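You operate a simulated robot arm through the tools that you are given. There is no shell and no other tool. Be economical: measure what you need, move in short steps, check, and stop when the job is done.

You are at the controls of a simulated two-armed robot. One attempt, no reset.

Task
Pick up the small eye bolt marked "29" from the top of the grey bench with one hand, pass it to the other hand and put it on the front of the side table.

Only the result counts: the job must be done as asked and must still hold three seconds after the hand-in. Knocking over, shifting, dropping, spilling or breaking anything else fails it.

Robot
Two 7-joint arms with two-finger parallel grippers on one trunk, on a base that drives. Base frame: it is fixed to the floor where the robot stands at the start and does not move with it; the origin is under the middle of the robot, x ahead of it, y to its left, z up; the surface under the hand at the start is at about z = 850. Lengths are in mm, angles in degrees, forces in N, time in s.
The left shoulder is at the start at [50, 187, 985], the right one opposite. With the tool pointing down near the work surface each hand reaches from about 100 to 660 mm from the robot's upright axis, wherever it stands, measured 20 degrees to its own side. Places, roughly: front of the side table (23x86 cm) [3240, -960, 840]. Payload 3.43 kg a hand.
The TCP of each hand is the grasp point between the finger pads, 30 mm short of the fingertips. In the tool frame z runs along the fingers and y along their closing line. The gripper opens to 94 mm. The fingers are 28 mm wide and 10 mm thick; the gripper's body (50 by 96 mm) begins 55 mm behind the TCP.
Orientation is that of the tool frame in the base frame, as a unit quaternion [x, y, z, w]. With the fingers straight down and closing along the base's y, the tool's x points along the base's -x, its y along +y and its z along -z.

Tools
- The arms move only by the tool arm_command. It takes "left_increments", "right_increments" or both (then of equal length, played together; a hand with none holds still); each is a list of rows, each an object (a shift or turn left out is 0, a gripper value left out holds the last) with "jaw": the closure in counts, from 0 (fully open) to 255 (shut); "dp": the shift along the tool's x, y, z in cm, a list of three; "delta_rot": the turn, a rotation vector about the tool's x, y, z in degrees, a list of three. In form: [{"jaw": jaw, "dp": [dx, dy, dz], "delta_rot": [rx, ry, rz]}, ...]. A call has 1 to 8 rows; each row shifts and turns the commanded pose from where the row before left it, along the tool's axes as they then stand. Rows are played at 5 a second. More than 50 mm and 8.6 degrees between two rows, or a gripper value outside its range, and nothing of the call is played. A pose out of reach is approached as far as the arm can. The call stops where the force on the tool passes 40 N (or 10 N more than at its start, if that is more) or the arm is blocked; 0.2 s more then pass. Each finger travels about 153 mm/s and halts on what it meets, pressing with about 28 N; the grip force reading is that of the motor and also rises with nothing between the fingers. The clock runs only during rows and for 0.2 s after the last one: add rows that do not move to give the fingers time. The reply holds the time, the measured pose of the TCP, the force on the tool along the base axes, the opening and the grip force, in the units named above and with some noise, with the torque about the TCP (base axes, N m) and any sound that the robot's microphone picked up, and new pictures: "views" is both (left out), scene, wrist or none (wrist: the cameras of the hands that moved).
- Cameras (640 x 400 px; columns grow to the right, rows downward): "scene" is now at [148.2, 9.1, 1167.5]; the picture's right is [0.09, -1.00, 0.00], its down [-0.36, -0.03, -0.93] and it looks along [0.93, 0.08, -0.36] (base axes); focal length 296 px, centre (320, 200). "left" rides on the left gripper at [76, -14, -102] in its tool frame; the picture's right is [0.18, 0.98, 0.00], its down [-0.75, 0.14, -0.64] and it looks along [-0.63, 0.12, 0.77] (tool axes); focal length 243 px, centre (320, 200). "right" rides on the right gripper at [76, 14, -103] in its tool frame; the picture's right is [-0.18, 0.98, 0.00], its down [-0.75, -0.14, -0.64] and it looks along [-0.63, -0.12, 0.77] (tool axes); focal length 243 px, centre (320, 200). There is no depth. A picture from a camera that has moved, and an enlarged one, comes with that camera's place and axes in the base frame and with its lens.
- raise_lower(by): slides the trunk up (or, below 0, down) by that many mm; the arms and the scene camera ride with it, the base frame stays. It gives what a move gives, with no picture.
- drive_base(legs): drives the robot by 1 to 6 legs, each [ahead, left, turn to the left] in mm, mm and degrees, along the robot's own axes; the way and the turn of a leg run together, so that a leg with both is an arc; at most 1500 mm and 180 degrees a leg. The arms and the cameras ride along, it lands a little off, and it stops where it bumps. It gives what a move gives, and a new picture of the scene camera.
- aim_head(pan, tilt): turns the head with the scene camera to pan (to the left, within 80 degrees either way) and tilt (down, from -29 to 69), counted from straight ahead of the robot. It gives what a move gives, and a new picture of the scene camera.
- close_up(camera, box): a new picture of the part [left, top, right, bottom] of that camera's present view, enlarged. It takes no simulated time.
- job_done(): hands the job in; it is judged then, once.

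Go step by step. Nothing tells you exact positions but the pictures and the camera data: compare them with the known pose of the tool, close in by small moves and look again before you grip or let go. The budget is 120 turns and 260 pictures, counting those below and the enlarged ones. Unless the task says otherwise, let go and move clear before handing in, and close with one line.

The tools are called after "Emit:" as a command line: name --argument value ..., lists and objects as JSON in quotes. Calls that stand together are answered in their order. arm_command: Moves the arms, as the interface text tells. Its arguments: {"type":"object","properties":{"left_increments":{"type":"array"},"right_increments":{"type":"array"},"views":{"type":"string","enum":["both","scene","wrist","none"]}},"required":[]} The other tools are called the same way: raise_lower (by) slides the trunk up or down; drive_base (legs) drives the base; aim_head (pan, tilt) turns the head that bears the scene camera; close_up (camera, box) takes an enlarged picture of a part of a camera's view; job_done () hands the job in.

At the start:

```text
clock: 0.0
left_tcp_pos: [483.4, 320.3, 1069.9]
left_orientation: [0.0, 1.0, 0.0, -0.001]
left_wrist_force: [0.6, -0.5, -0.3]
left_moment: [-0.01, -0.02, 0.0]
left_gripper_width: 93.8
left_finger_force: 0.0
right_tcp_pos: [452.4, -110.0, 1077.6]
right_orientation: [0.0, 1.0, -0.001, 0.0]
right_wrist_force: [0.4, 0.5, -0.9]
right_moment: [0.02, 0.0, -0.03]
right_gripper_width: 94.4
right_finger_force: 0.0
trunk travel left (down, up): [-200.0, 232.0]
robot x, y, heading: [-2.8, -0.1, -0.1]
head pan, tilt: [4.9, 21.3]
```

scene: 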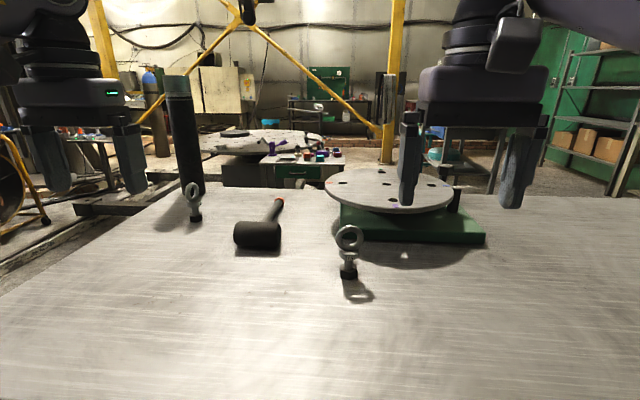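
right: 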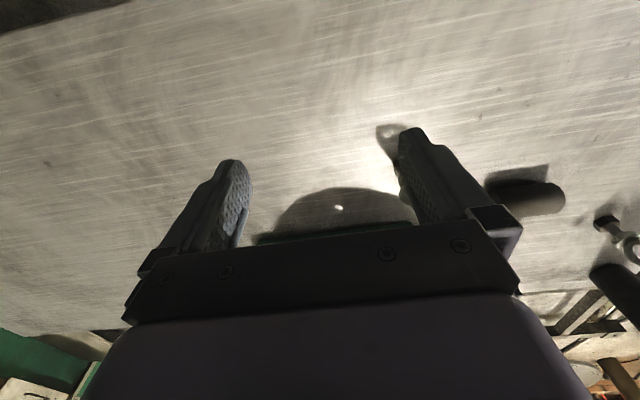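
left: 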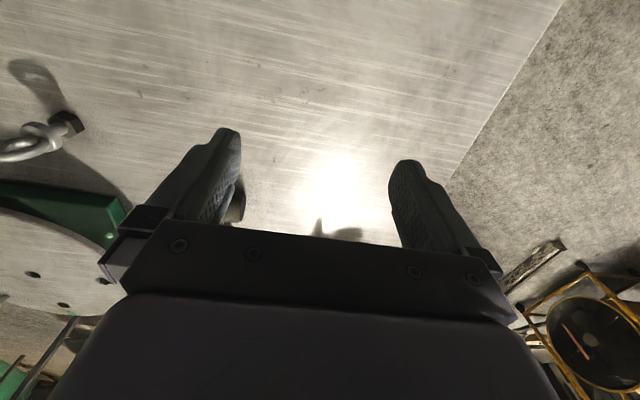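

I see two eye bolts on the bench, one near (348,255) and one near (194,203). I'll enlarge both to find the mark "29".

Emit:
close_up --camera "scene" --box '[308, 210, 388, 310]'

Emit:
close_up --camera "scene" --box '[164, 170, 228, 230]'

```text
4.00 times, centred on (348, 260) of scene
camera zoom: at [148.2, 9.1, 1167.5], right [0.09, -1.0, 0.0], down [-0.36, -0.03, -0.93], along [0.93, 0.08, -0.36], focal length 1184 px, centre (208, -40)
```

zoom: 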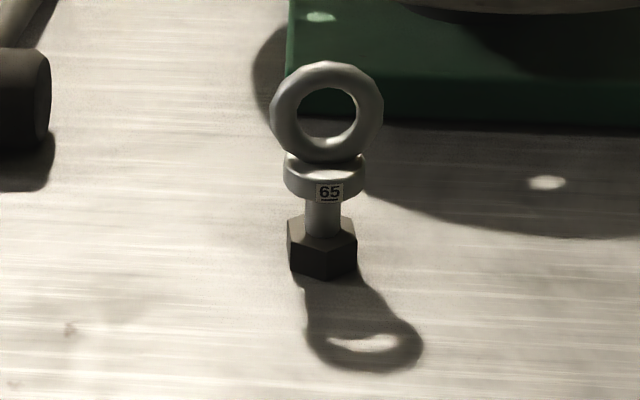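

```text
6.67 times, centred on (196, 200) of scene
camera zoom: at [148.2, 9.1, 1167.5], right [0.09, -1.0, 0.0], down [-0.36, -0.03, -0.93], along [0.93, 0.08, -0.36], focal length 1973 px, centre (1147, 200)
```

zoom: 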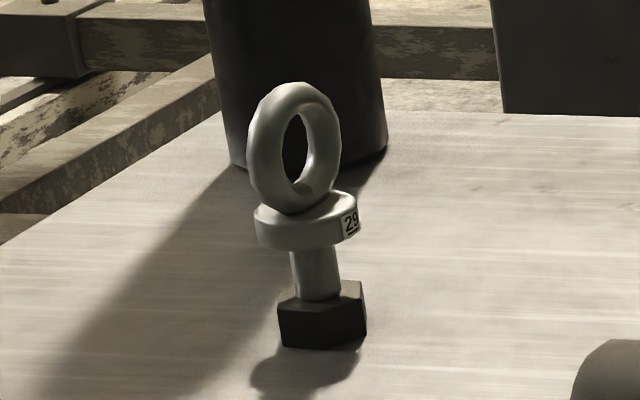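

Bolt "29" is the far-left one, at about [800, 381, 850], out of reach from here. I'll look down at the bench's near edge to see how far I can drive.

Emit:
aim_head --pan 0 --tilt 65

Emit:
aim_head --pan 70 --tilt 35

Emit:
aim_head --pan -60 --tilt 20

Emit:
aim_head --pan -10 --tilt 10

```text
clock: 1.1
left_tcp_pos: [484.4, 319.8, 1070.2]
left_orientation: [0.0, 1.0, 0.0, 0.0]
left_wrist_force: [1.0, 0.9, 0.5]
left_moment: [0.01, 0.01, -0.01]
left_gripper_width: 94.1
left_finger_force: 0.1
right_tcp_pos: [451.5, -109.8, 1077.2]
right_orientation: [0.0, 1.0, 0.0, 0.0]
right_wrist_force: [-0.4, 0.2, 0.1]
right_moment: [0.03, 0.0, -0.01]
right_gripper_width: 94.0
right_finger_force: 0.0
trunk travel left (down, up): [-200.0, 232.0]
robot x, y, heading: [2.6, -1.4, -0.1]
head pan, tilt: [0.0, 65.0]
camera scene: at [116.3, 1.2, 1105.9], right [0.0, -1.0, 0.0], down [-0.91, 0.0, -0.42], along [0.42, 0.0, -0.91], focal length 296 px, centre (320, 200)
```

scene: 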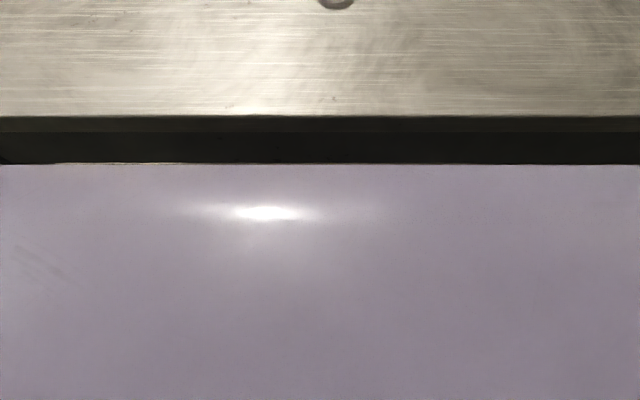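

```text
clock: 2.5
left_tcp_pos: [484.4, 320.8, 1068.8]
left_orientation: [0.0, 1.0, 0.001, 0.0]
left_wrist_force: [0.2, 0.2, -0.1]
left_moment: [-0.01, 0.03, -0.02]
left_gripper_width: 94.1
left_finger_force: 0.0
right_tcp_pos: [453.1, -110.5, 1078.0]
right_orientation: [-0.001, 1.0, 0.0, 0.0]
right_wrist_force: [0.3, -0.2, 0.9]
right_moment: [-0.02, 0.01, -0.03]
right_gripper_width: 94.0
right_finger_force: 0.0
trunk travel left (down, up): [-200.0, 232.0]
robot x, y, heading: [2.0, 3.2, -0.2]
head pan, tilt: [70.0, 35.0]
camera scene: at [85.8, 83.9, 1145.7], right [0.94, -0.34, 0.0], down [-0.2, -0.54, -0.82], along [0.28, 0.77, -0.57], focal length 296 px, centre (320, 200)
```

scene: 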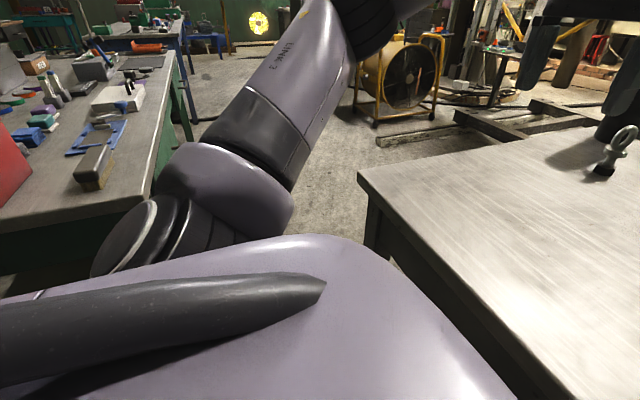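

```text
clock: 4.6
left_tcp_pos: [484.5, 319.6, 1069.1]
left_orientation: [-0.001, 1.0, 0.0, 0.001]
left_wrist_force: [-0.4, -0.5, -0.4]
left_moment: [-0.02, 0.03, -0.02]
left_gripper_width: 93.9
left_finger_force: 0.1
right_tcp_pos: [452.3, -111.8, 1077.8]
right_orientation: [0.001, 1.0, 0.001, 0.001]
right_wrist_force: [-0.4, -0.2, -0.6]
right_moment: [-0.01, -0.01, -0.01]
right_gripper_width: 94.2
right_finger_force: 0.0
trunk travel left (down, up): [-200.0, 232.0]
robot x, y, heading: [-0.4, -0.2, 0.0]
head pan, tilt: [-60.0, 20.0]
camera scene: at [102.2, -79.4, 1169.6], right [-0.87, -0.5, 0.0], down [-0.17, 0.3, -0.94], along [0.47, -0.81, -0.34], focal length 296 px, centre (320, 200)
```

scene: 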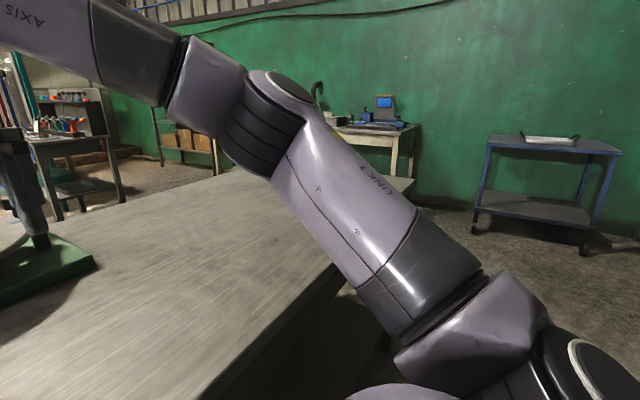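

```text
clock: 5.8
left_tcp_pos: [483.0, 319.1, 1069.1]
left_orientation: [-0.002, 1.0, 0.0, 0.0]
left_wrist_force: [0.1, 0.9, -0.2]
left_moment: [0.01, -0.02, 0.0]
left_gripper_width: 93.9
left_finger_force: 0.0
right_tcp_pos: [451.5, -109.7, 1079.4]
right_orientation: [0.0, 1.0, 0.0, 0.0]
right_wrist_force: [-0.1, 0.0, -0.2]
right_moment: [-0.03, 0.01, -0.01]
right_gripper_width: 94.1
right_finger_force: 0.1
trunk travel left (down, up): [-200.0, 232.0]
robot x, y, heading: [-1.0, 1.6, 0.2]
head pan, tilt: [-10.0, 10.0]
camera scene: at [147.1, -15.0, 1185.8], right [-0.17, -0.98, 0.0], down [-0.17, 0.03, -0.98], along [0.97, -0.17, -0.17], focal length 296 px, centre (320, 200)
```

scene: 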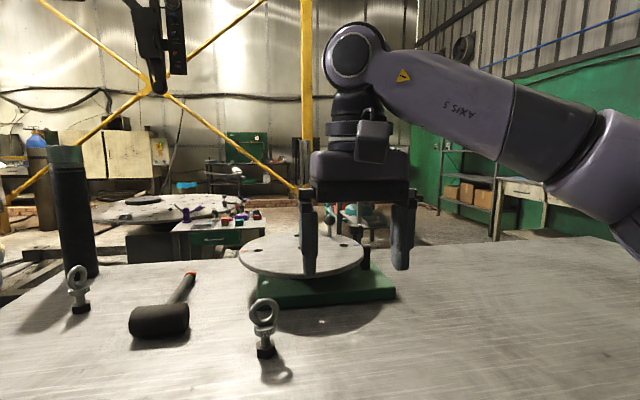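

Bolt "29" is near [800, 381], and the bench edge is at x≈335, so the robot can't come much closer. I'll tilt the left hand forward so its fingers point ahead and down, which gains reach, and then look at the bolt through its wrist camera.

Emit:
arm_command --left_increments '[{"delta_rot": [0, -8, 0]}, {"delta_rot": [0, -8, 0]}, {"delta_rot": [0, -8, 0]}, {"delta_rot": [0, -8, 0]}, {"delta_rot": [0, -8, 0]}, {"delta_rot": [0, -8, 0]}, {"delta_rot": [0, -8, 0]}, {"delta_rot": [0, -4, 0]}]' --views "wrist"

Emit:
aim_head --pan 25 --tilt 22

```text
clock: 7.6
left_tcp_pos: [484.0, 320.1, 1069.6]
left_orientation: [-0.002, 0.866, 0.0, 0.5]
left_wrist_force: [0.8, 0.3, 0.5]
left_moment: [-0.02, 0.0, -0.01]
left_gripper_width: 94.1
left_finger_force: 0.1
right_tcp_pos: [452.6, -110.7, 1078.7]
right_orientation: [0.0, 1.0, 0.0, 0.0]
right_wrist_force: [0.2, 0.0, -0.4]
right_moment: [-0.01, 0.03, 0.04]
right_gripper_width: 93.8
right_finger_force: 0.1
trunk travel left (down, up): [-200.0, 232.0]
robot x, y, heading: [1.0, 2.9, -0.2]
head pan, tilt: [-10.0, 10.0]
camera left: at [357.3, 305.0, 1054.8], right [-0.09, 0.98, -0.16], down [-0.18, 0.14, 0.97], along [0.98, 0.12, 0.17], focal length 243 px, centre (320, 200)
```

left: 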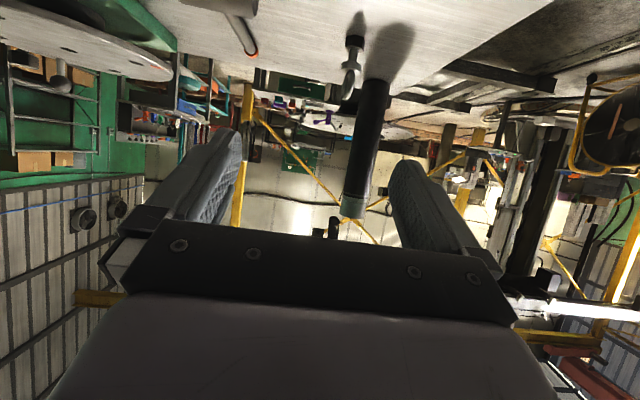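

```text
clock: 8.6
left_tcp_pos: [484.8, 320.4, 1068.8]
left_orientation: [-0.001, 0.867, 0.001, 0.499]
left_wrist_force: [0.1, -0.2, -0.3]
left_moment: [0.0, 0.03, -0.02]
left_gripper_width: 94.2
left_finger_force: 0.1
right_tcp_pos: [451.7, -109.9, 1077.6]
right_orientation: [0.001, 1.0, 0.0, 0.001]
right_wrist_force: [0.4, 0.4, -0.1]
right_moment: [-0.02, 0.01, -0.01]
right_gripper_width: 93.9
right_finger_force: 0.1
trunk travel left (down, up): [-200.0, 232.0]
robot x, y, heading: [1.0, -0.3, 0.0]
head pan, tilt: [25.0, 22.0]
camera scene: at [139.8, 40.4, 1166.4], right [0.42, -0.91, 0.0], down [-0.34, -0.16, -0.93], along [0.84, 0.39, -0.37], focal length 296 px, centre (320, 200)
```

scene: 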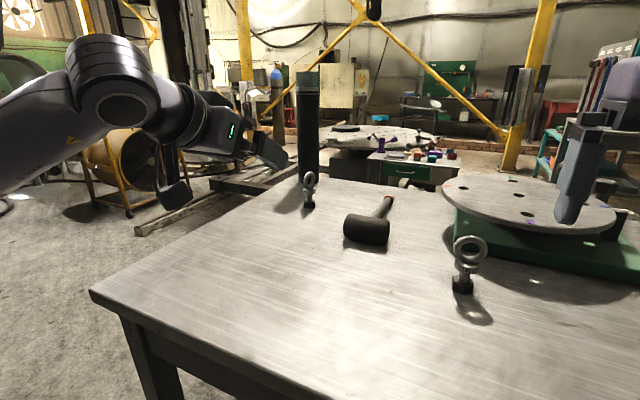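

The wrist camera sits under the hand when it is tilted this flat, so I'll use a 45° tilt. Then I'll advance to about 11 cm short of the bolt, taking it to be at [800, 378].

Emit:
arm_command --left_increments '[{"delta_rot": [0, 7.5, 0]}, {"delta_rot": [0, 7.5, 0]}, {"dp": [-1.6, 0.95, 4.0]}, {"dp": [-1.6, 0.95, 4.0]}, {"dp": [-1.6, 0.95, 4.0]}, {"dp": [-1.6, 0.95, 4.0]}, {"dp": [-1.6, 0.95, 4.0]}, {"dp": [-1.6, 0.95, 3.5]}]'

```text
clock: 10.4
left_tcp_pos: [717.1, 374.2, 971.0]
left_orientation: [0.0, 0.924, 0.001, 0.383]
left_wrist_force: [-0.9, 0.0, 0.8]
left_moment: [-0.01, 0.02, 0.0]
left_gripper_width: 93.9
left_finger_force: 0.2
right_tcp_pos: [451.8, -110.3, 1078.3]
right_orientation: [0.0, 1.0, 0.0, 0.001]
right_wrist_force: [-0.3, -0.1, -0.6]
right_moment: [0.01, -0.01, 0.0]
right_gripper_width: 93.8
right_finger_force: 0.1
trunk travel left (down, up): [-200.0, 232.0]
robot x, y, heading: [2.4, 0.9, -0.2]
head pan, tilt: [25.0, 22.0]
camera scene: at [139.9, 40.2, 1166.3], right [0.42, -0.91, 0.0], down [-0.34, -0.16, -0.93], along [0.84, 0.39, -0.37], focal length 296 px, centre (320, 200)
camera left: at [590.0, 359.3, 989.6], right [-0.13, 0.98, -0.13], down [0.08, 0.14, 0.99], along [0.99, 0.12, -0.09], focal length 243 px, centre (320, 200)
```

scene: 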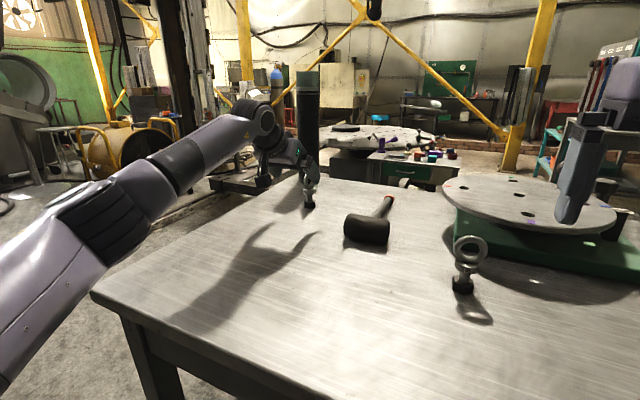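
left: 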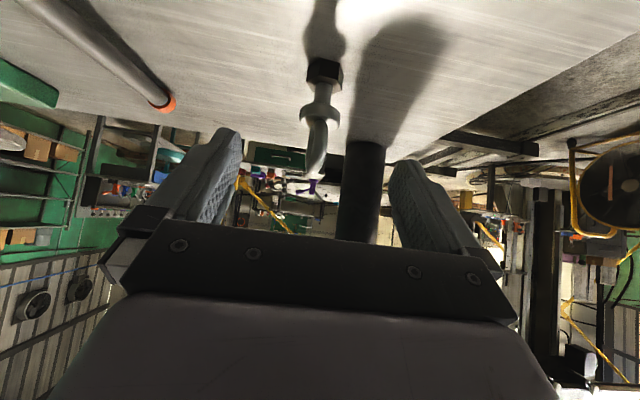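

The wrist view puts the bolt at about y=376 with the collar near z=892 and the ring edge-on, so its thin direction is along the closing line. I'll slide in along the fingers so the collar sits a little past the grasp point, then check.

Emit:
arm_command --left_increments '[{"dp": [0.05, 0.07, 3.5]}, {"dp": [0.05, 0.07, 3.6]}, {"dp": [0.05, 0.07, 3.6]}, {}]'

Emit:
close_up --camera "scene" --box '[250, 130, 370, 230]'

```text
clock: 11.4
left_tcp_pos: [739.8, 361.5, 905.7]
left_orientation: [0.0, 0.923, 0.0, 0.384]
left_wrist_force: [-0.1, -1.1, 1.2]
left_moment: [-0.02, 0.02, 0.01]
left_gripper_width: 94.0
left_finger_force: 0.0
left hand out of reach, approached as far as the arm can: row 1, 2, 3
right_tcp_pos: [451.5, -110.3, 1078.4]
right_orientation: [0.0, 1.0, 0.0, -0.001]
right_wrist_force: [0.0, -0.5, -0.7]
right_moment: [0.0, -0.03, 0.01]
right_gripper_width: 93.9
right_finger_force: 0.0
trunk travel left (down, up): [-200.0, 232.0]
robot x, y, heading: [0.0, -3.9, -0.2]
head pan, tilt: [25.0, 22.0]
camera scene: at [139.5, 40.4, 1166.4], right [0.42, -0.91, 0.0], down [-0.34, -0.16, -0.93], along [0.84, 0.39, -0.37], focal length 296 px, centre (320, 200)
camera left: at [613.2, 345.1, 924.7], right [-0.13, 0.98, -0.13], down [0.08, 0.14, 0.99], along [0.99, 0.12, -0.1], focal length 243 px, centre (320, 200)
```

scene: 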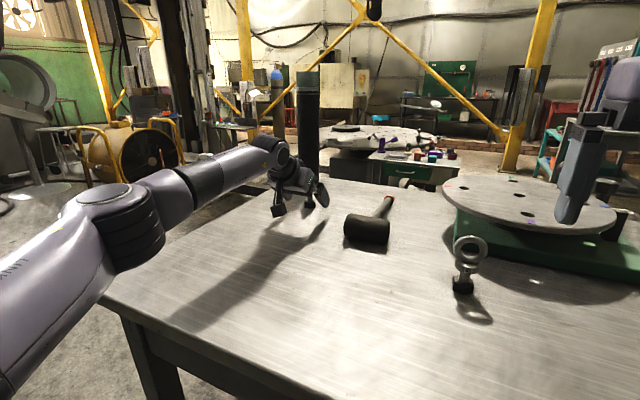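
left: 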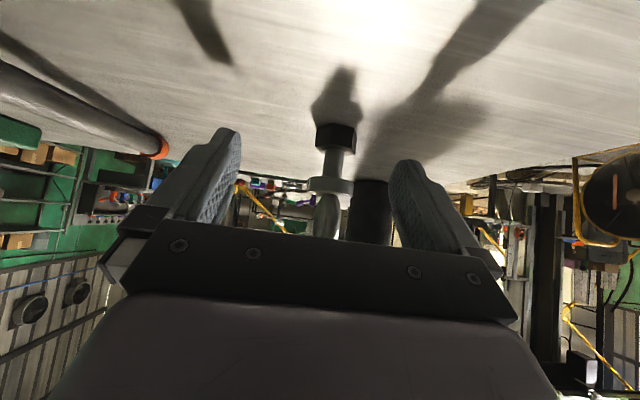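

```text
4.00 times, centred on (310, 180) of scene
camera zoom: at [139.5, 40.4, 1166.4], right [0.42, -0.91, 0.0], down [-0.34, -0.16, -0.93], along [0.84, 0.39, -0.37], focal length 1184 px, centre (360, 280)
```

zoom: 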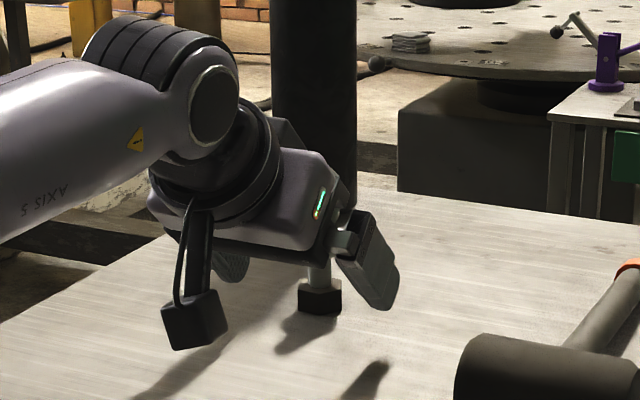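

The left hand stops about 5 cm short of the bolt. Before moving the base I'll use the right wrist camera to look down at the gap between robot and bench, and back the left hand off a little.

Emit:
arm_command --right_increments '[{"dp": [3.8, 0, 0]}, {"dp": [3.8, 0, 0]}, {"dp": [3.8, 0, 0]}, {"dp": [3.0, 0, 0]}, {"delta_rot": [0, 8.5, 0]}, {"delta_rot": [0, 8.5, 0]}, {"delta_rot": [0, 8.5, 0]}, {"delta_rot": [0, 8.5, 0]}]' --left_increments '[{"dp": [0, 0, -4]}, {"dp": [0, 0, -4]}, {"dp": [0, 0, -4]}, {}, {}, {}, {}, {}]' --views "wrist"

```text
clock: 13.2
left_tcp_pos: [656.3, 362.5, 991.0]
left_orientation: [-0.002, 0.924, 0.001, 0.383]
left_wrist_force: [0.0, 0.4, -0.1]
left_moment: [-0.01, 0.01, -0.02]
left_gripper_width: 93.9
left_finger_force: 0.0
right_tcp_pos: [308.4, -110.3, 1079.4]
right_orientation: [0.0, 0.956, 0.0, -0.293]
right_wrist_force: [0.3, -0.4, 0.5]
right_moment: [-0.03, -0.01, 0.0]
right_gripper_width: 93.7
right_finger_force: 0.0
trunk travel left (down, up): [-200.0, 232.0]
robot x, y, heading: [3.3, -3.2, -0.0]
head pan, tilt: [25.0, 22.0]
camera right: at [302.6, -95.9, 1206.8], right [0.15, 0.98, -0.1], down [0.98, -0.14, 0.11], along [0.09, -0.12, -0.99], focal length 243 px, centre (320, 200)
camera left: at [529.0, 347.1, 1010.2], right [-0.13, 0.98, -0.13], down [0.08, 0.14, 0.99], along [0.99, 0.12, -0.1], focal length 243 px, centre (320, 200)
```

right: 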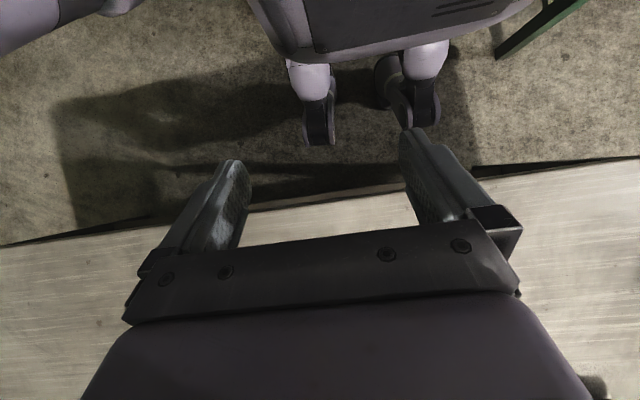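
left: 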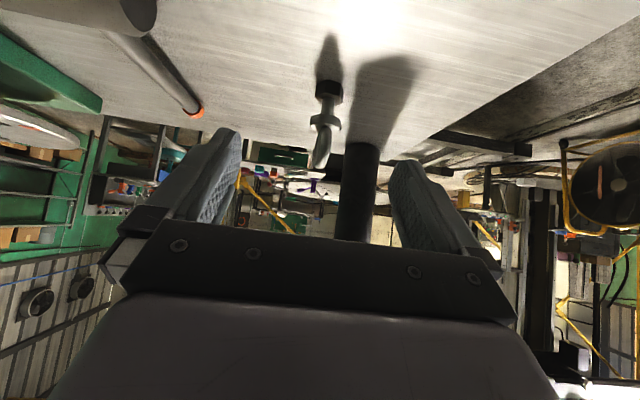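

The view down shows only the robot's feet (front at x≈150) and torso (front at about x≈190), against a bench edge at x≈337. So I can drive about 10 cm ahead after backing the left hand off further and setting the right hand level again.

Emit:
arm_command --left_increments '[{"dp": [0, 0, -4]}, {"dp": [0, 0, -4]}, {"dp": [-1, 0, 0]}, {}]' --right_increments '[{"delta_rot": [0, -8.5, 0]}, {"delta_rot": [0, -8.5, 0]}, {"delta_rot": [0, -8.5, 0]}, {"delta_rot": [0, -8.5, 0]}]' --views "none"

Emit:
drive_base --legs '[[95, 0, 0]]'

```text
clock: 14.2
left_tcp_pos: [605.2, 362.1, 1052.7]
left_orientation: [0.0, 0.924, 0.0, 0.383]
left_wrist_force: [0.0, 0.0, 0.6]
left_moment: [-0.02, -0.03, 0.03]
left_gripper_width: 93.9
left_finger_force: 0.1
right_tcp_pos: [308.3, -111.4, 1076.9]
right_orientation: [0.0, 1.0, 0.0, 0.0]
right_wrist_force: [0.2, 0.1, -0.1]
right_moment: [0.0, 0.02, -0.03]
right_gripper_width: 94.0
right_finger_force: 0.0
trunk travel left (down, up): [-200.0, 232.0]
robot x, y, heading: [-4.2, 0.3, 0.1]
head pan, tilt: [25.0, 22.0]
```

```text
clock: 15.2
left_tcp_pos: [652.9, 359.3, 1053.5]
left_orientation: [0.001, 0.924, 0.001, 0.383]
left_wrist_force: [-0.3, -0.5, -0.4]
left_moment: [-0.01, 0.0, -0.01]
left_gripper_width: 94.3
left_finger_force: 0.2
right_tcp_pos: [355.7, -112.5, 1076.3]
right_orientation: [0.003, 1.0, 0.0, -0.001]
right_wrist_force: [-0.1, 0.1, -0.3]
right_moment: [0.02, -0.01, 0.01]
right_gripper_width: 94.3
right_finger_force: 0.0
trunk travel left (down, up): [-200.0, 232.0]
robot x, y, heading: [44.5, -1.1, -0.0]
head pan, tilt: [25.0, 22.0]
stopped in leg 1: the robot was blocked; the commanded pose is now the measured one
camera scene: at [185.7, 40.1, 1166.4], right [0.42, -0.91, 0.0], down [-0.34, -0.16, -0.93], along [0.84, 0.39, -0.37], focal length 296 px, centre (320, 200)
```

scene: 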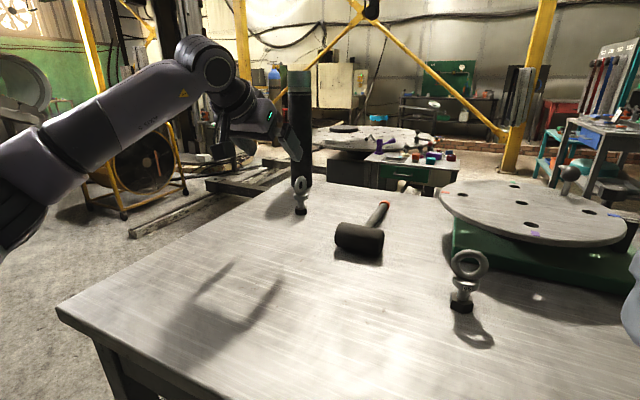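

The base was blocked after 47 mm, so I'm still slightly short. I'll back off 8 mm and turn 12° right, which brings the left shoulder forward.

Emit:
drive_base --legs '[[-8, 0, 0], [0, 0, -12]]'

Emit:
close_up --camera "scene" --box '[220, 100, 380, 200]'

```text
clock: 16.7
left_tcp_pos: [705.6, 226.1, 1051.6]
left_orientation: [0.098, 0.919, -0.04, 0.379]
left_wrist_force: [0.1, -0.4, -0.1]
left_moment: [-0.02, -0.02, 0.02]
left_gripper_width: 94.1
left_finger_force: 0.1
right_tcp_pos: [318.9, -174.1, 1078.2]
right_orientation: [0.106, 0.994, 0.0, -0.001]
right_wrist_force: [0.2, -0.3, 0.3]
right_moment: [0.02, 0.03, 0.01]
right_gripper_width: 94.1
right_finger_force: 0.1
trunk travel left (down, up): [-200.0, 232.0]
robot x, y, heading: [35.8, -2.0, -11.9]
head pan, tilt: [25.0, 22.0]
camera scene: at [182.8, 9.8, 1166.3], right [0.22, -0.97, 0.0], down [-0.36, -0.08, -0.93], along [0.9, 0.21, -0.37], focal length 296 px, centre (320, 200)
```

scene: 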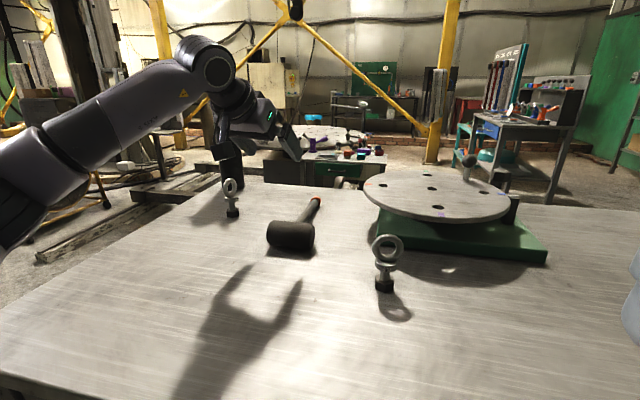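

```text
4.00 times, centred on (300, 150) of scene
camera zoom: at [182.8, 9.8, 1166.3], right [0.22, -0.97, 0.0], down [-0.36, -0.08, -0.93], along [0.9, 0.21, -0.37], focal length 1184 px, centre (400, 400)
```

zoom: 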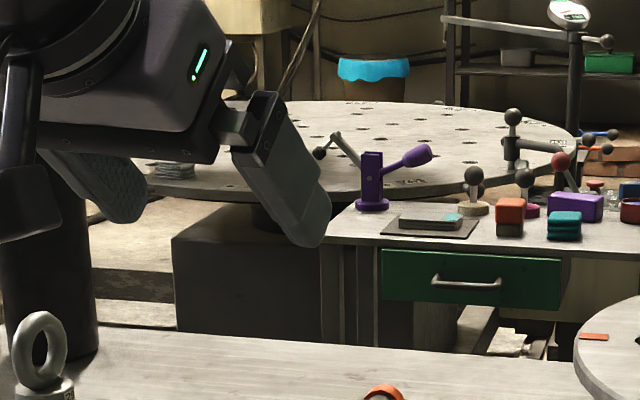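

The turn succeeded. Next I'll yaw the left hand back to point along x and move it to the pre-grasp spot about 10 cm short of the bolt.

Emit:
arm_command --left_increments '[{"delta_rot": [-4.2, 0, -4.2]}, {"delta_rot": [-4.2, 0, -4.2]}, {"dp": [0, 3.75, 0]}, {"dp": [0, 3.75, 0]}, {"dp": [1.2, 3.75, 1.6]}, {"dp": [1.2, 3.75, 1.6]}, {"dp": [2.5, 0, 3.2]}, {}]'

```text
clock: 18.5
left_tcp_pos: [715.3, 376.8, 974.4]
left_orientation: [0.0, 0.924, 0.001, 0.383]
left_wrist_force: [0.5, -0.1, 0.7]
left_moment: [0.0, 0.01, 0.0]
left_gripper_width: 94.1
left_finger_force: 0.1
right_tcp_pos: [317.6, -173.8, 1077.8]
right_orientation: [0.106, 0.994, 0.0, -0.001]
right_wrist_force: [0.5, 1.0, 0.5]
right_moment: [-0.02, 0.01, 0.03]
right_gripper_width: 93.9
right_finger_force: 0.1
trunk travel left (down, up): [-200.0, 232.0]
robot x, y, heading: [38.9, 0.4, -11.9]
head pan, tilt: [25.0, 22.0]
camera scene: at [182.8, 9.9, 1166.3], right [0.22, -0.97, 0.0], down [-0.37, -0.08, -0.93], along [0.9, 0.21, -0.37], focal length 296 px, centre (320, 200)
camera left: at [588.7, 361.1, 992.9], right [-0.13, 0.98, -0.13], down [0.08, 0.14, 0.99], along [0.99, 0.12, -0.1], focal length 243 px, centre (320, 200)
```

scene: 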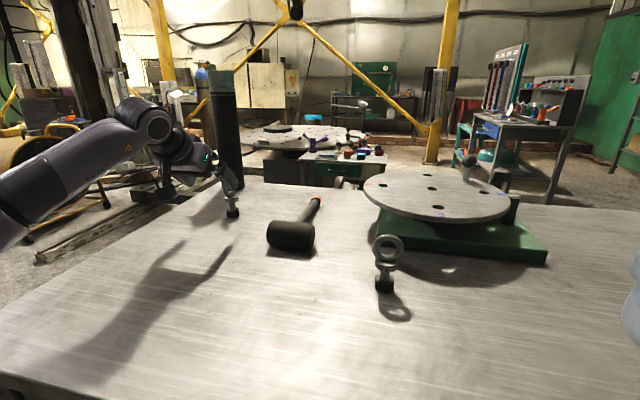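
left: 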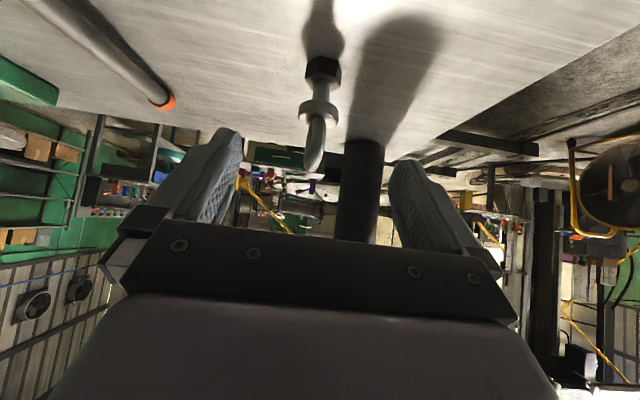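

The bolt axis reads at about [797, 375.5] with the collar at z≈891. I'll slide in along the fingers and check before closing.

Emit:
arm_command --left_increments '[{"dp": [0.13, -0.04, 3.6]}, {"dp": [0.13, -0.04, 3.6]}, {"dp": [0.13, -0.04, 3.6]}, {}]'

Emit:
close_up --camera "scene" --box '[160, 140, 288, 240]'

```text
clock: 19.5
left_tcp_pos: [790.1, 373.6, 892.8]
left_orientation: [0.002, 0.924, 0.0, 0.382]
left_wrist_force: [0.1, -0.4, 0.6]
left_moment: [-0.01, 0.01, 0.0]
left_gripper_width: 94.0
left_finger_force: 0.0
right_tcp_pos: [317.7, -172.9, 1077.3]
right_orientation: [0.107, 0.994, -0.001, -0.001]
right_wrist_force: [0.4, 0.2, 0.3]
right_moment: [0.01, 0.02, 0.05]
right_gripper_width: 94.3
right_finger_force: 0.1
trunk travel left (down, up): [-200.0, 232.0]
robot x, y, heading: [38.7, 2.6, -11.9]
head pan, tilt: [25.0, 22.0]
camera scene: at [182.8, 9.9, 1166.3], right [0.22, -0.97, 0.0], down [-0.37, -0.08, -0.93], along [0.9, 0.21, -0.37], focal length 296 px, centre (320, 200)
camera left: at [663.1, 358.8, 912.3], right [-0.13, 0.98, -0.13], down [0.08, 0.14, 0.99], along [0.99, 0.12, -0.1], focal length 243 px, centre (320, 200)
```

scene: 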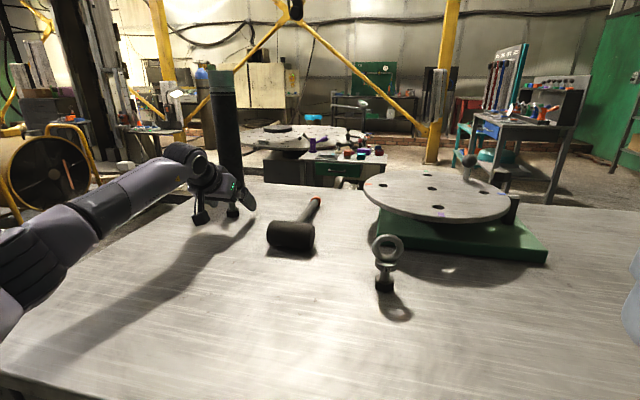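
left: 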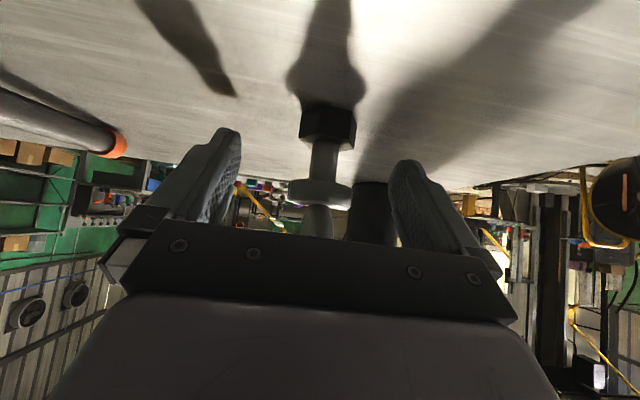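

```text
4.00 times, centred on (224, 190) of scene
camera zoom: at [182.8, 9.9, 1166.3], right [0.22, -0.97, 0.0], down [-0.37, -0.08, -0.93], along [0.9, 0.21, -0.37], focal length 1184 px, centre (704, 240)
```

zoom: 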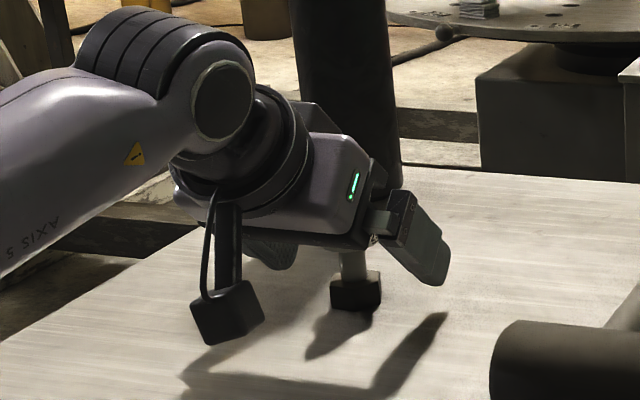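

The collar sits centred between the pads (y≈374.7, hand y≈373.6). Closing now.

Emit:
arm_command --left_increments '[{"jaw": 120}, {"jaw": 200}, {"jaw": 255}, {}]'

```text
clock: 20.5
left_tcp_pos: [789.8, 374.2, 893.2]
left_orientation: [0.002, 0.924, 0.0, 0.382]
left_wrist_force: [0.9, -0.3, -0.2]
left_moment: [0.0, 0.02, -0.01]
left_gripper_width: 37.9
left_finger_force: 28.2
right_tcp_pos: [317.3, -171.9, 1077.9]
right_orientation: [0.107, 0.994, 0.0, 0.0]
right_wrist_force: [0.2, 0.1, -1.0]
right_moment: [0.01, 0.04, -0.03]
right_gripper_width: 94.0
right_finger_force: 0.1
trunk travel left (down, up): [-200.0, 232.0]
robot x, y, heading: [38.7, -0.7, -12.0]
head pan, tilt: [25.0, 22.0]
camera scene: at [182.8, 9.9, 1166.3], right [0.22, -0.97, 0.0], down [-0.37, -0.08, -0.93], along [0.9, 0.21, -0.37], focal length 296 px, centre (320, 200)
camera left: at [662.9, 358.7, 912.8], right [-0.13, 0.98, -0.13], down [0.08, 0.14, 0.99], along [0.99, 0.12, -0.1], focal length 243 px, centre (320, 200)
```

scene: 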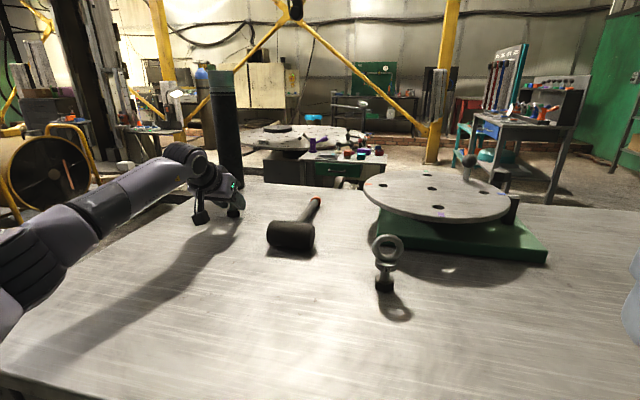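
left: 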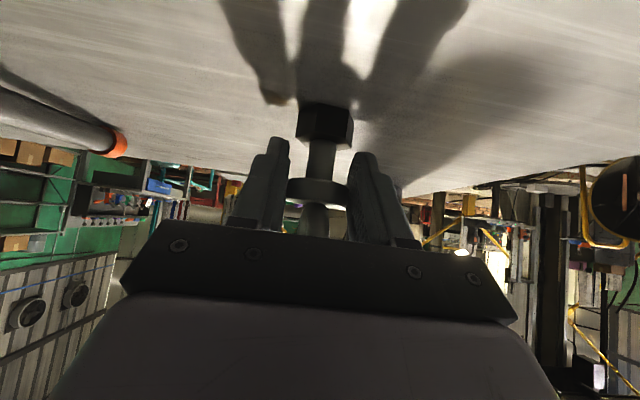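

The collar is gripped at 37.9 mm. Lifting straight up and checking.

Emit:
arm_command --left_increments '[{"dp": [-0.7, 0, -0.7]}, {"dp": [-2, 0, -2]}, {"dp": [-3, 0, -3]}, {"dp": [-3, 0, -3]}, {"dp": [-3, 0, -3]}, {}]'

```text
clock: 21.9
left_tcp_pos: [769.2, 397.5, 1044.6]
left_orientation: [-0.001, 0.923, 0.002, 0.384]
left_wrist_force: [0.8, -0.2, -1.4]
left_moment: [-0.02, 0.04, -0.03]
left_gripper_width: 38.0
left_finger_force: 28.1
left hand out of reach, approached as far as the arm can: row 5
right_tcp_pos: [318.7, -172.6, 1076.4]
right_orientation: [0.106, 0.994, 0.0, -0.002]
right_wrist_force: [0.6, 0.0, -0.2]
right_moment: [-0.04, 0.0, 0.0]
right_gripper_width: 93.9
right_finger_force: 0.1
trunk travel left (down, up): [-200.0, 232.0]
robot x, y, heading: [33.8, -1.6, -12.1]
head pan, tilt: [25.0, 22.0]
camera scene: at [183.8, 9.8, 1166.1], right [0.22, -0.97, 0.0], down [-0.37, -0.08, -0.93], along [0.9, 0.21, -0.38], focal length 296 px, centre (320, 200)
camera left: at [642.1, 380.6, 1063.0], right [-0.13, 0.98, -0.13], down [0.07, 0.14, 0.99], along [0.99, 0.12, -0.09], focal length 243 px, centre (320, 200)
```

scene: 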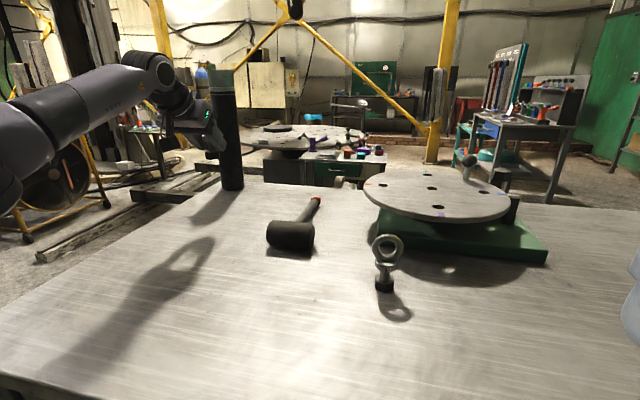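
left: 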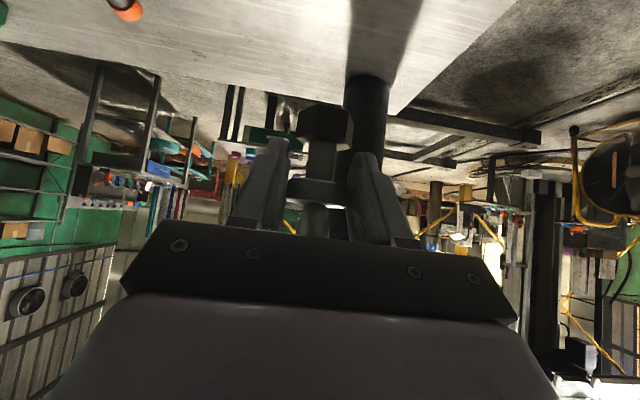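

The bolt is held. I'll carry it back in front of the robot toward the handover place, staying above everything.

Emit:
arm_command --left_increments '[{"dp": [1.8, 0, -3]}, {"dp": [1.8, 0, -3]}, {"dp": [2.0, -3.0, -2.7]}, {"dp": [2.0, -3.0, -2.7]}, {"dp": [2.0, -3.0, -2.7]}, {"dp": [2.0, -3.0, -2.7]}, {"dp": [2.0, -3.0, -2.7]}, {"dp": [2.0, -3.0, -2.7]}]' --views "none"

Emit:
aim_head --pan 10 --tilt 22

```text
clock: 23.7
left_tcp_pos: [500.2, 218.4, 1092.9]
left_orientation: [0.0, 0.924, 0.0, 0.382]
left_wrist_force: [0.8, 0.6, -1.4]
left_moment: [-0.01, 0.02, 0.0]
left_gripper_width: 38.2
left_finger_force: 27.8
right_tcp_pos: [316.7, -173.3, 1077.6]
right_orientation: [0.106, 0.994, 0.0, -0.002]
right_wrist_force: [0.0, 0.4, -0.6]
right_moment: [-0.03, -0.04, -0.02]
right_gripper_width: 93.7
right_finger_force: 0.0
trunk travel left (down, up): [-200.0, 232.0]
robot x, y, heading: [34.7, -1.0, -12.0]
head pan, tilt: [25.0, 22.0]
```

```text
clock: 24.5
left_tcp_pos: [501.7, 218.5, 1092.2]
left_orientation: [0.001, 0.924, 0.001, 0.382]
left_wrist_force: [0.4, -1.0, -0.6]
left_moment: [0.0, 0.02, -0.01]
left_gripper_width: 38.1
left_finger_force: 28.2
right_tcp_pos: [316.8, -173.3, 1075.6]
right_orientation: [0.106, 0.994, 0.0, -0.002]
right_wrist_force: [0.3, 0.0, 0.3]
right_moment: [0.0, -0.01, 0.02]
right_gripper_width: 94.0
right_finger_force: 0.1
trunk travel left (down, up): [-200.0, 232.0]
robot x, y, heading: [39.5, -5.4, -12.2]
head pan, tilt: [10.0, 22.0]
camera scene: at [185.2, -14.1, 1166.3], right [-0.03, -1.0, 0.0], down [-0.37, 0.01, -0.93], along [0.93, -0.03, -0.37], focal length 296 px, centre (320, 200)
```

scene: 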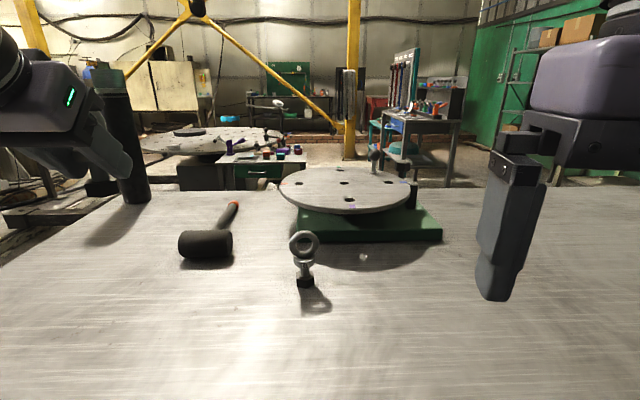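

Handover plan: the left hand stops at about [470, -40, 1085] with the bolt upright. The right hand comes from above, leaning 20° forward to clear the left hand, and grips the top half of the ring across its thickness. First the right hand goes up and forward, squaring its yaw.

Emit:
arm_command --right_increments '[{"delta_rot": [0, 0, -6]}, {"delta_rot": [0, 0, -6]}, {"dp": [-3.8, 0, -3]}, {"dp": [-3.8, 0, -3]}, {"dp": [-3.8, 0, -3]}, {"dp": [-3.8, 0, -3]}, {"dp": [-3.8, 0, -3]}, {}]' --views "none"

Emit:
arm_command --left_increments '[{"dp": [0.45, -4.3, -0.28]}, {"dp": [0.45, -4.3, -0.28]}, {"dp": [0.45, -4.3, -0.28]}, {"dp": [0.45, -4.3, -0.28]}, {"dp": [0.45, -4.3, -0.28]}, {"dp": [0.45, -4.3, -0.28]}, {}]' --right_increments '[{"delta_rot": [0, 7, 0]}, {"delta_rot": [0, 7, 0]}, {"delta_rot": [0, 6, 0]}, {}, {}, {}, {}]'

```text
clock: 26.3
left_tcp_pos: [500.7, 218.7, 1091.5]
left_orientation: [0.002, 0.924, 0.0, 0.382]
left_wrist_force: [0.3, -0.2, -2.5]
left_moment: [-0.02, 0.01, 0.03]
left_gripper_width: 38.1
left_finger_force: 28.1
right_tcp_pos: [439.3, -171.8, 1176.1]
right_orientation: [0.002, 1.0, 0.0, 0.001]
right_wrist_force: [0.5, -0.1, -0.4]
right_moment: [0.01, -0.01, -0.02]
right_gripper_width: 94.0
right_finger_force: 0.1
right hand out of reach, approached as far as the arm can: row 6, 7
trunk travel left (down, up): [-200.0, 232.0]
robot x, y, heading: [38.8, -1.4, -12.1]
head pan, tilt: [10.0, 22.0]
```

```text
clock: 27.9
left_tcp_pos: [468.2, -37.9, 1083.7]
left_orientation: [0.001, 0.925, 0.001, 0.381]
left_wrist_force: [0.6, 0.0, -1.1]
left_moment: [0.01, 0.01, 0.02]
left_gripper_width: 38.2
left_finger_force: 28.2
right_tcp_pos: [399.1, -176.8, 1109.9]
right_orientation: [0.001, 0.985, 0.001, -0.174]
right_wrist_force: [-0.1, 0.4, -0.3]
right_moment: [0.0, -0.01, 0.03]
right_gripper_width: 94.0
right_finger_force: 0.1
right hand out of reach, approached as far as the arm can: row 1, 2, 3
trunk travel left (down, up): [-200.0, 232.0]
robot x, y, heading: [39.8, -2.0, -11.8]
head pan, tilt: [10.0, 22.0]
camera scene: at [185.2, -14.2, 1166.3], right [-0.04, -1.0, 0.0], down [-0.37, 0.01, -0.93], along [0.93, -0.03, -0.37], focal length 296 px, centre (320, 200)
camera right: at [362.8, -161.9, 1232.2], right [0.18, 0.98, -0.06], down [0.93, -0.14, 0.35], along [0.33, -0.12, -0.94], focal length 243 px, centre (320, 200)
camera left: at [341.0, -54.0, 1103.7], right [-0.13, 0.98, -0.13], down [0.08, 0.14, 0.99], along [0.99, 0.12, -0.1], focal length 243 px, centre (320, 200)
```

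scene: 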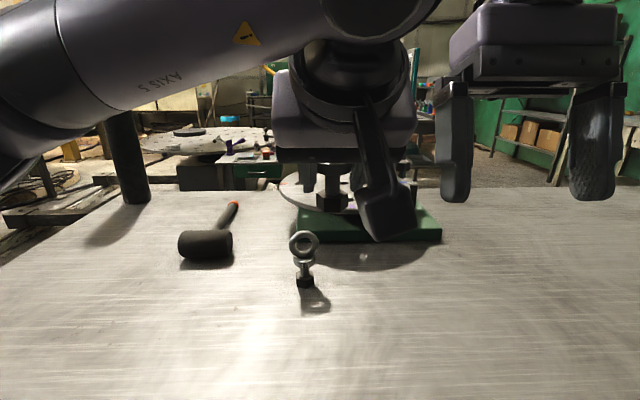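
right: 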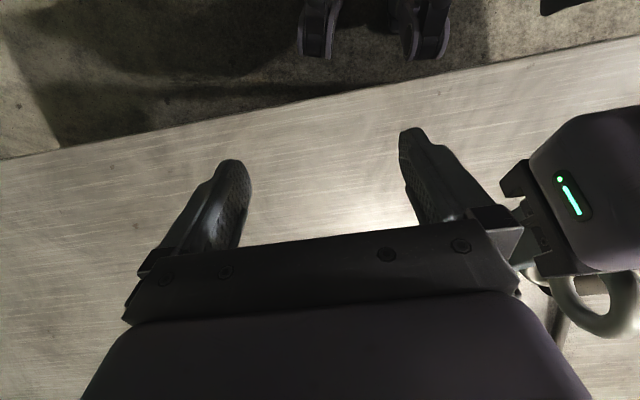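
left: 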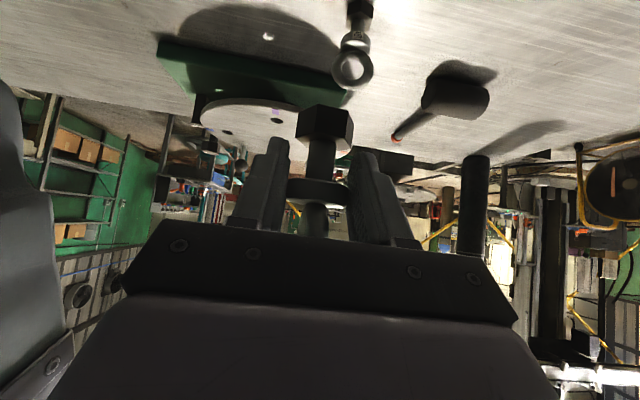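

The right hand can't get that high, so I'll use a symmetric handover: left hand pointing right-and-down, right hand pointing left-and-down, both closing along the robot's forward axis. I'll turn both hands in place now.

Emit:
arm_command --left_increments '[{"delta_rot": [5.65, 0, 5.65]}, {"delta_rot": [5.65, 0, 5.65]}, {"delta_rot": [5.65, 0, 5.65]}, {"delta_rot": [5.65, 0, 5.65]}, {"delta_rot": [5.65, 0, 5.65]}, {"delta_rot": [5.65, 0, 5.65]}, {"delta_rot": [5.65, 0, 5.65]}, {"delta_rot": [5.65, 0, 5.65]}]' --right_increments '[{"delta_rot": [0, -7, 0], "dp": [0, -1, 0]}, {"delta_rot": [0, -7, 0], "dp": [0, -1, 0]}, {"delta_rot": [0, -6, 0], "dp": [0, -1, 0]}, {"delta_rot": [0, 0, -8]}, {"delta_rot": [0, 0, -8]}, {"delta_rot": [0, 0, -8]}, {"delta_rot": [0, 0, -8]}, {"delta_rot": [0, 0, -8]}]' --views "scene"

```text
clock: 29.7
left_tcp_pos: [469.1, -41.5, 1086.4]
left_orientation: [0.491, 0.783, -0.203, 0.324]
left_wrist_force: [0.6, 0.0, -1.8]
left_moment: [0.02, 0.02, -0.01]
left_gripper_width: 38.3
left_finger_force: 28.1
right_tcp_pos: [399.1, -206.0, 1109.0]
right_orientation: [-0.341, 0.94, 0.001, 0.0]
right_wrist_force: [0.4, 0.4, -0.3]
right_moment: [0.01, 0.02, 0.03]
right_gripper_width: 94.1
right_finger_force: 0.0
trunk travel left (down, up): [-200.0, 232.0]
robot x, y, heading: [38.8, 0.2, -11.7]
head pan, tilt: [10.0, 22.0]
camera scene: at [185.1, -14.1, 1166.3], right [-0.04, -1.0, 0.0], down [-0.37, 0.01, -0.93], along [0.93, -0.03, -0.37], focal length 296 px, centre (320, 200)
```

scene: 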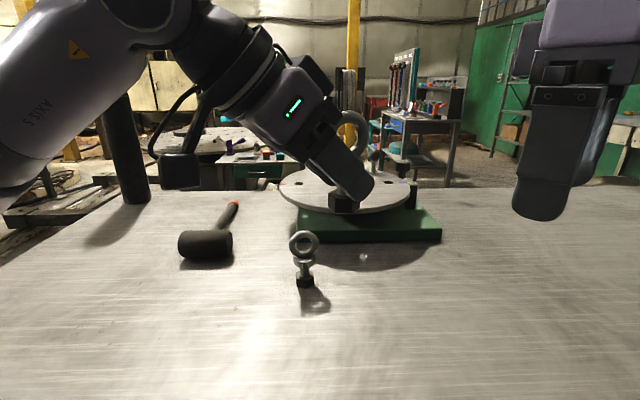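

Going well; I'll continue turning both hands.

Emit:
arm_command --left_increments '[{"delta_rot": [5.37, 0, 5.37]}, {"delta_rot": [5.37, 0, 5.37]}, {"delta_rot": [5.37, 0, 5.37]}, {"delta_rot": [5.37, 0, 5.37]}, {"delta_rot": [5.37, 0, 5.37]}, {}, {}, {}]' --right_increments '[{"delta_rot": [0, 0, -8]}, {"delta_rot": [0, 0, -8]}, {"delta_rot": [0, 0, -8]}, {"delta_rot": [0, 0, -8]}, {"delta_rot": [0, 0, -6]}, {"delta_rot": [0, -7.5, 0]}, {"delta_rot": [0, -7.5, 0]}, {"delta_rot": [0, -7.5, 0]}]' --views "scene"

```text
clock: 31.5
left_tcp_pos: [444.7, -42.7, 1092.4]
left_orientation: [0.619, 0.676, -0.261, 0.304]
left_wrist_force: [0.5, 0.7, -1.7]
left_moment: [0.03, 0.0, -0.01]
left_gripper_width: 38.0
left_finger_force: 27.8
left hand out of reach, approached as far as the arm can: row 3, 4, 5
right_tcp_pos: [308.0, -145.2, 1048.0]
right_orientation: [-0.615, 0.764, 0.124, 0.151]
right_wrist_force: [0.0, 0.1, -0.4]
right_moment: [0.02, -0.02, 0.03]
right_gripper_width: 93.9
right_finger_force: 0.0
right hand out of reach, approached as far as the arm can: row 1, 2, 3, 4, 5
trunk travel left (down, up): [-200.0, 232.0]
robot x, y, heading: [41.0, -1.4, -12.0]
head pan, tilt: [10.0, 22.0]
camera scene: at [185.2, -14.3, 1166.3], right [-0.04, -1.0, 0.0], down [-0.37, 0.01, -0.93], along [0.93, -0.03, -0.37], focal length 296 px, centre (320, 200)
```

scene: 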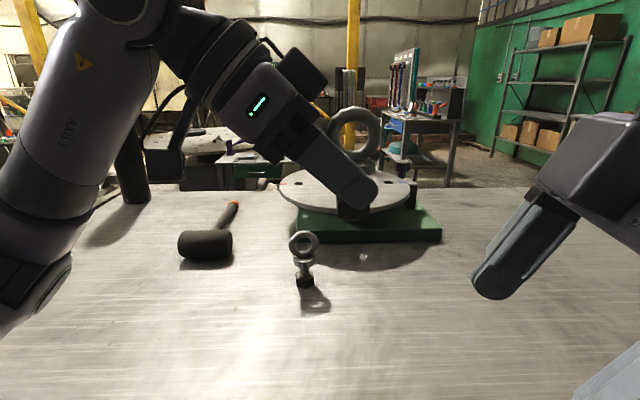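

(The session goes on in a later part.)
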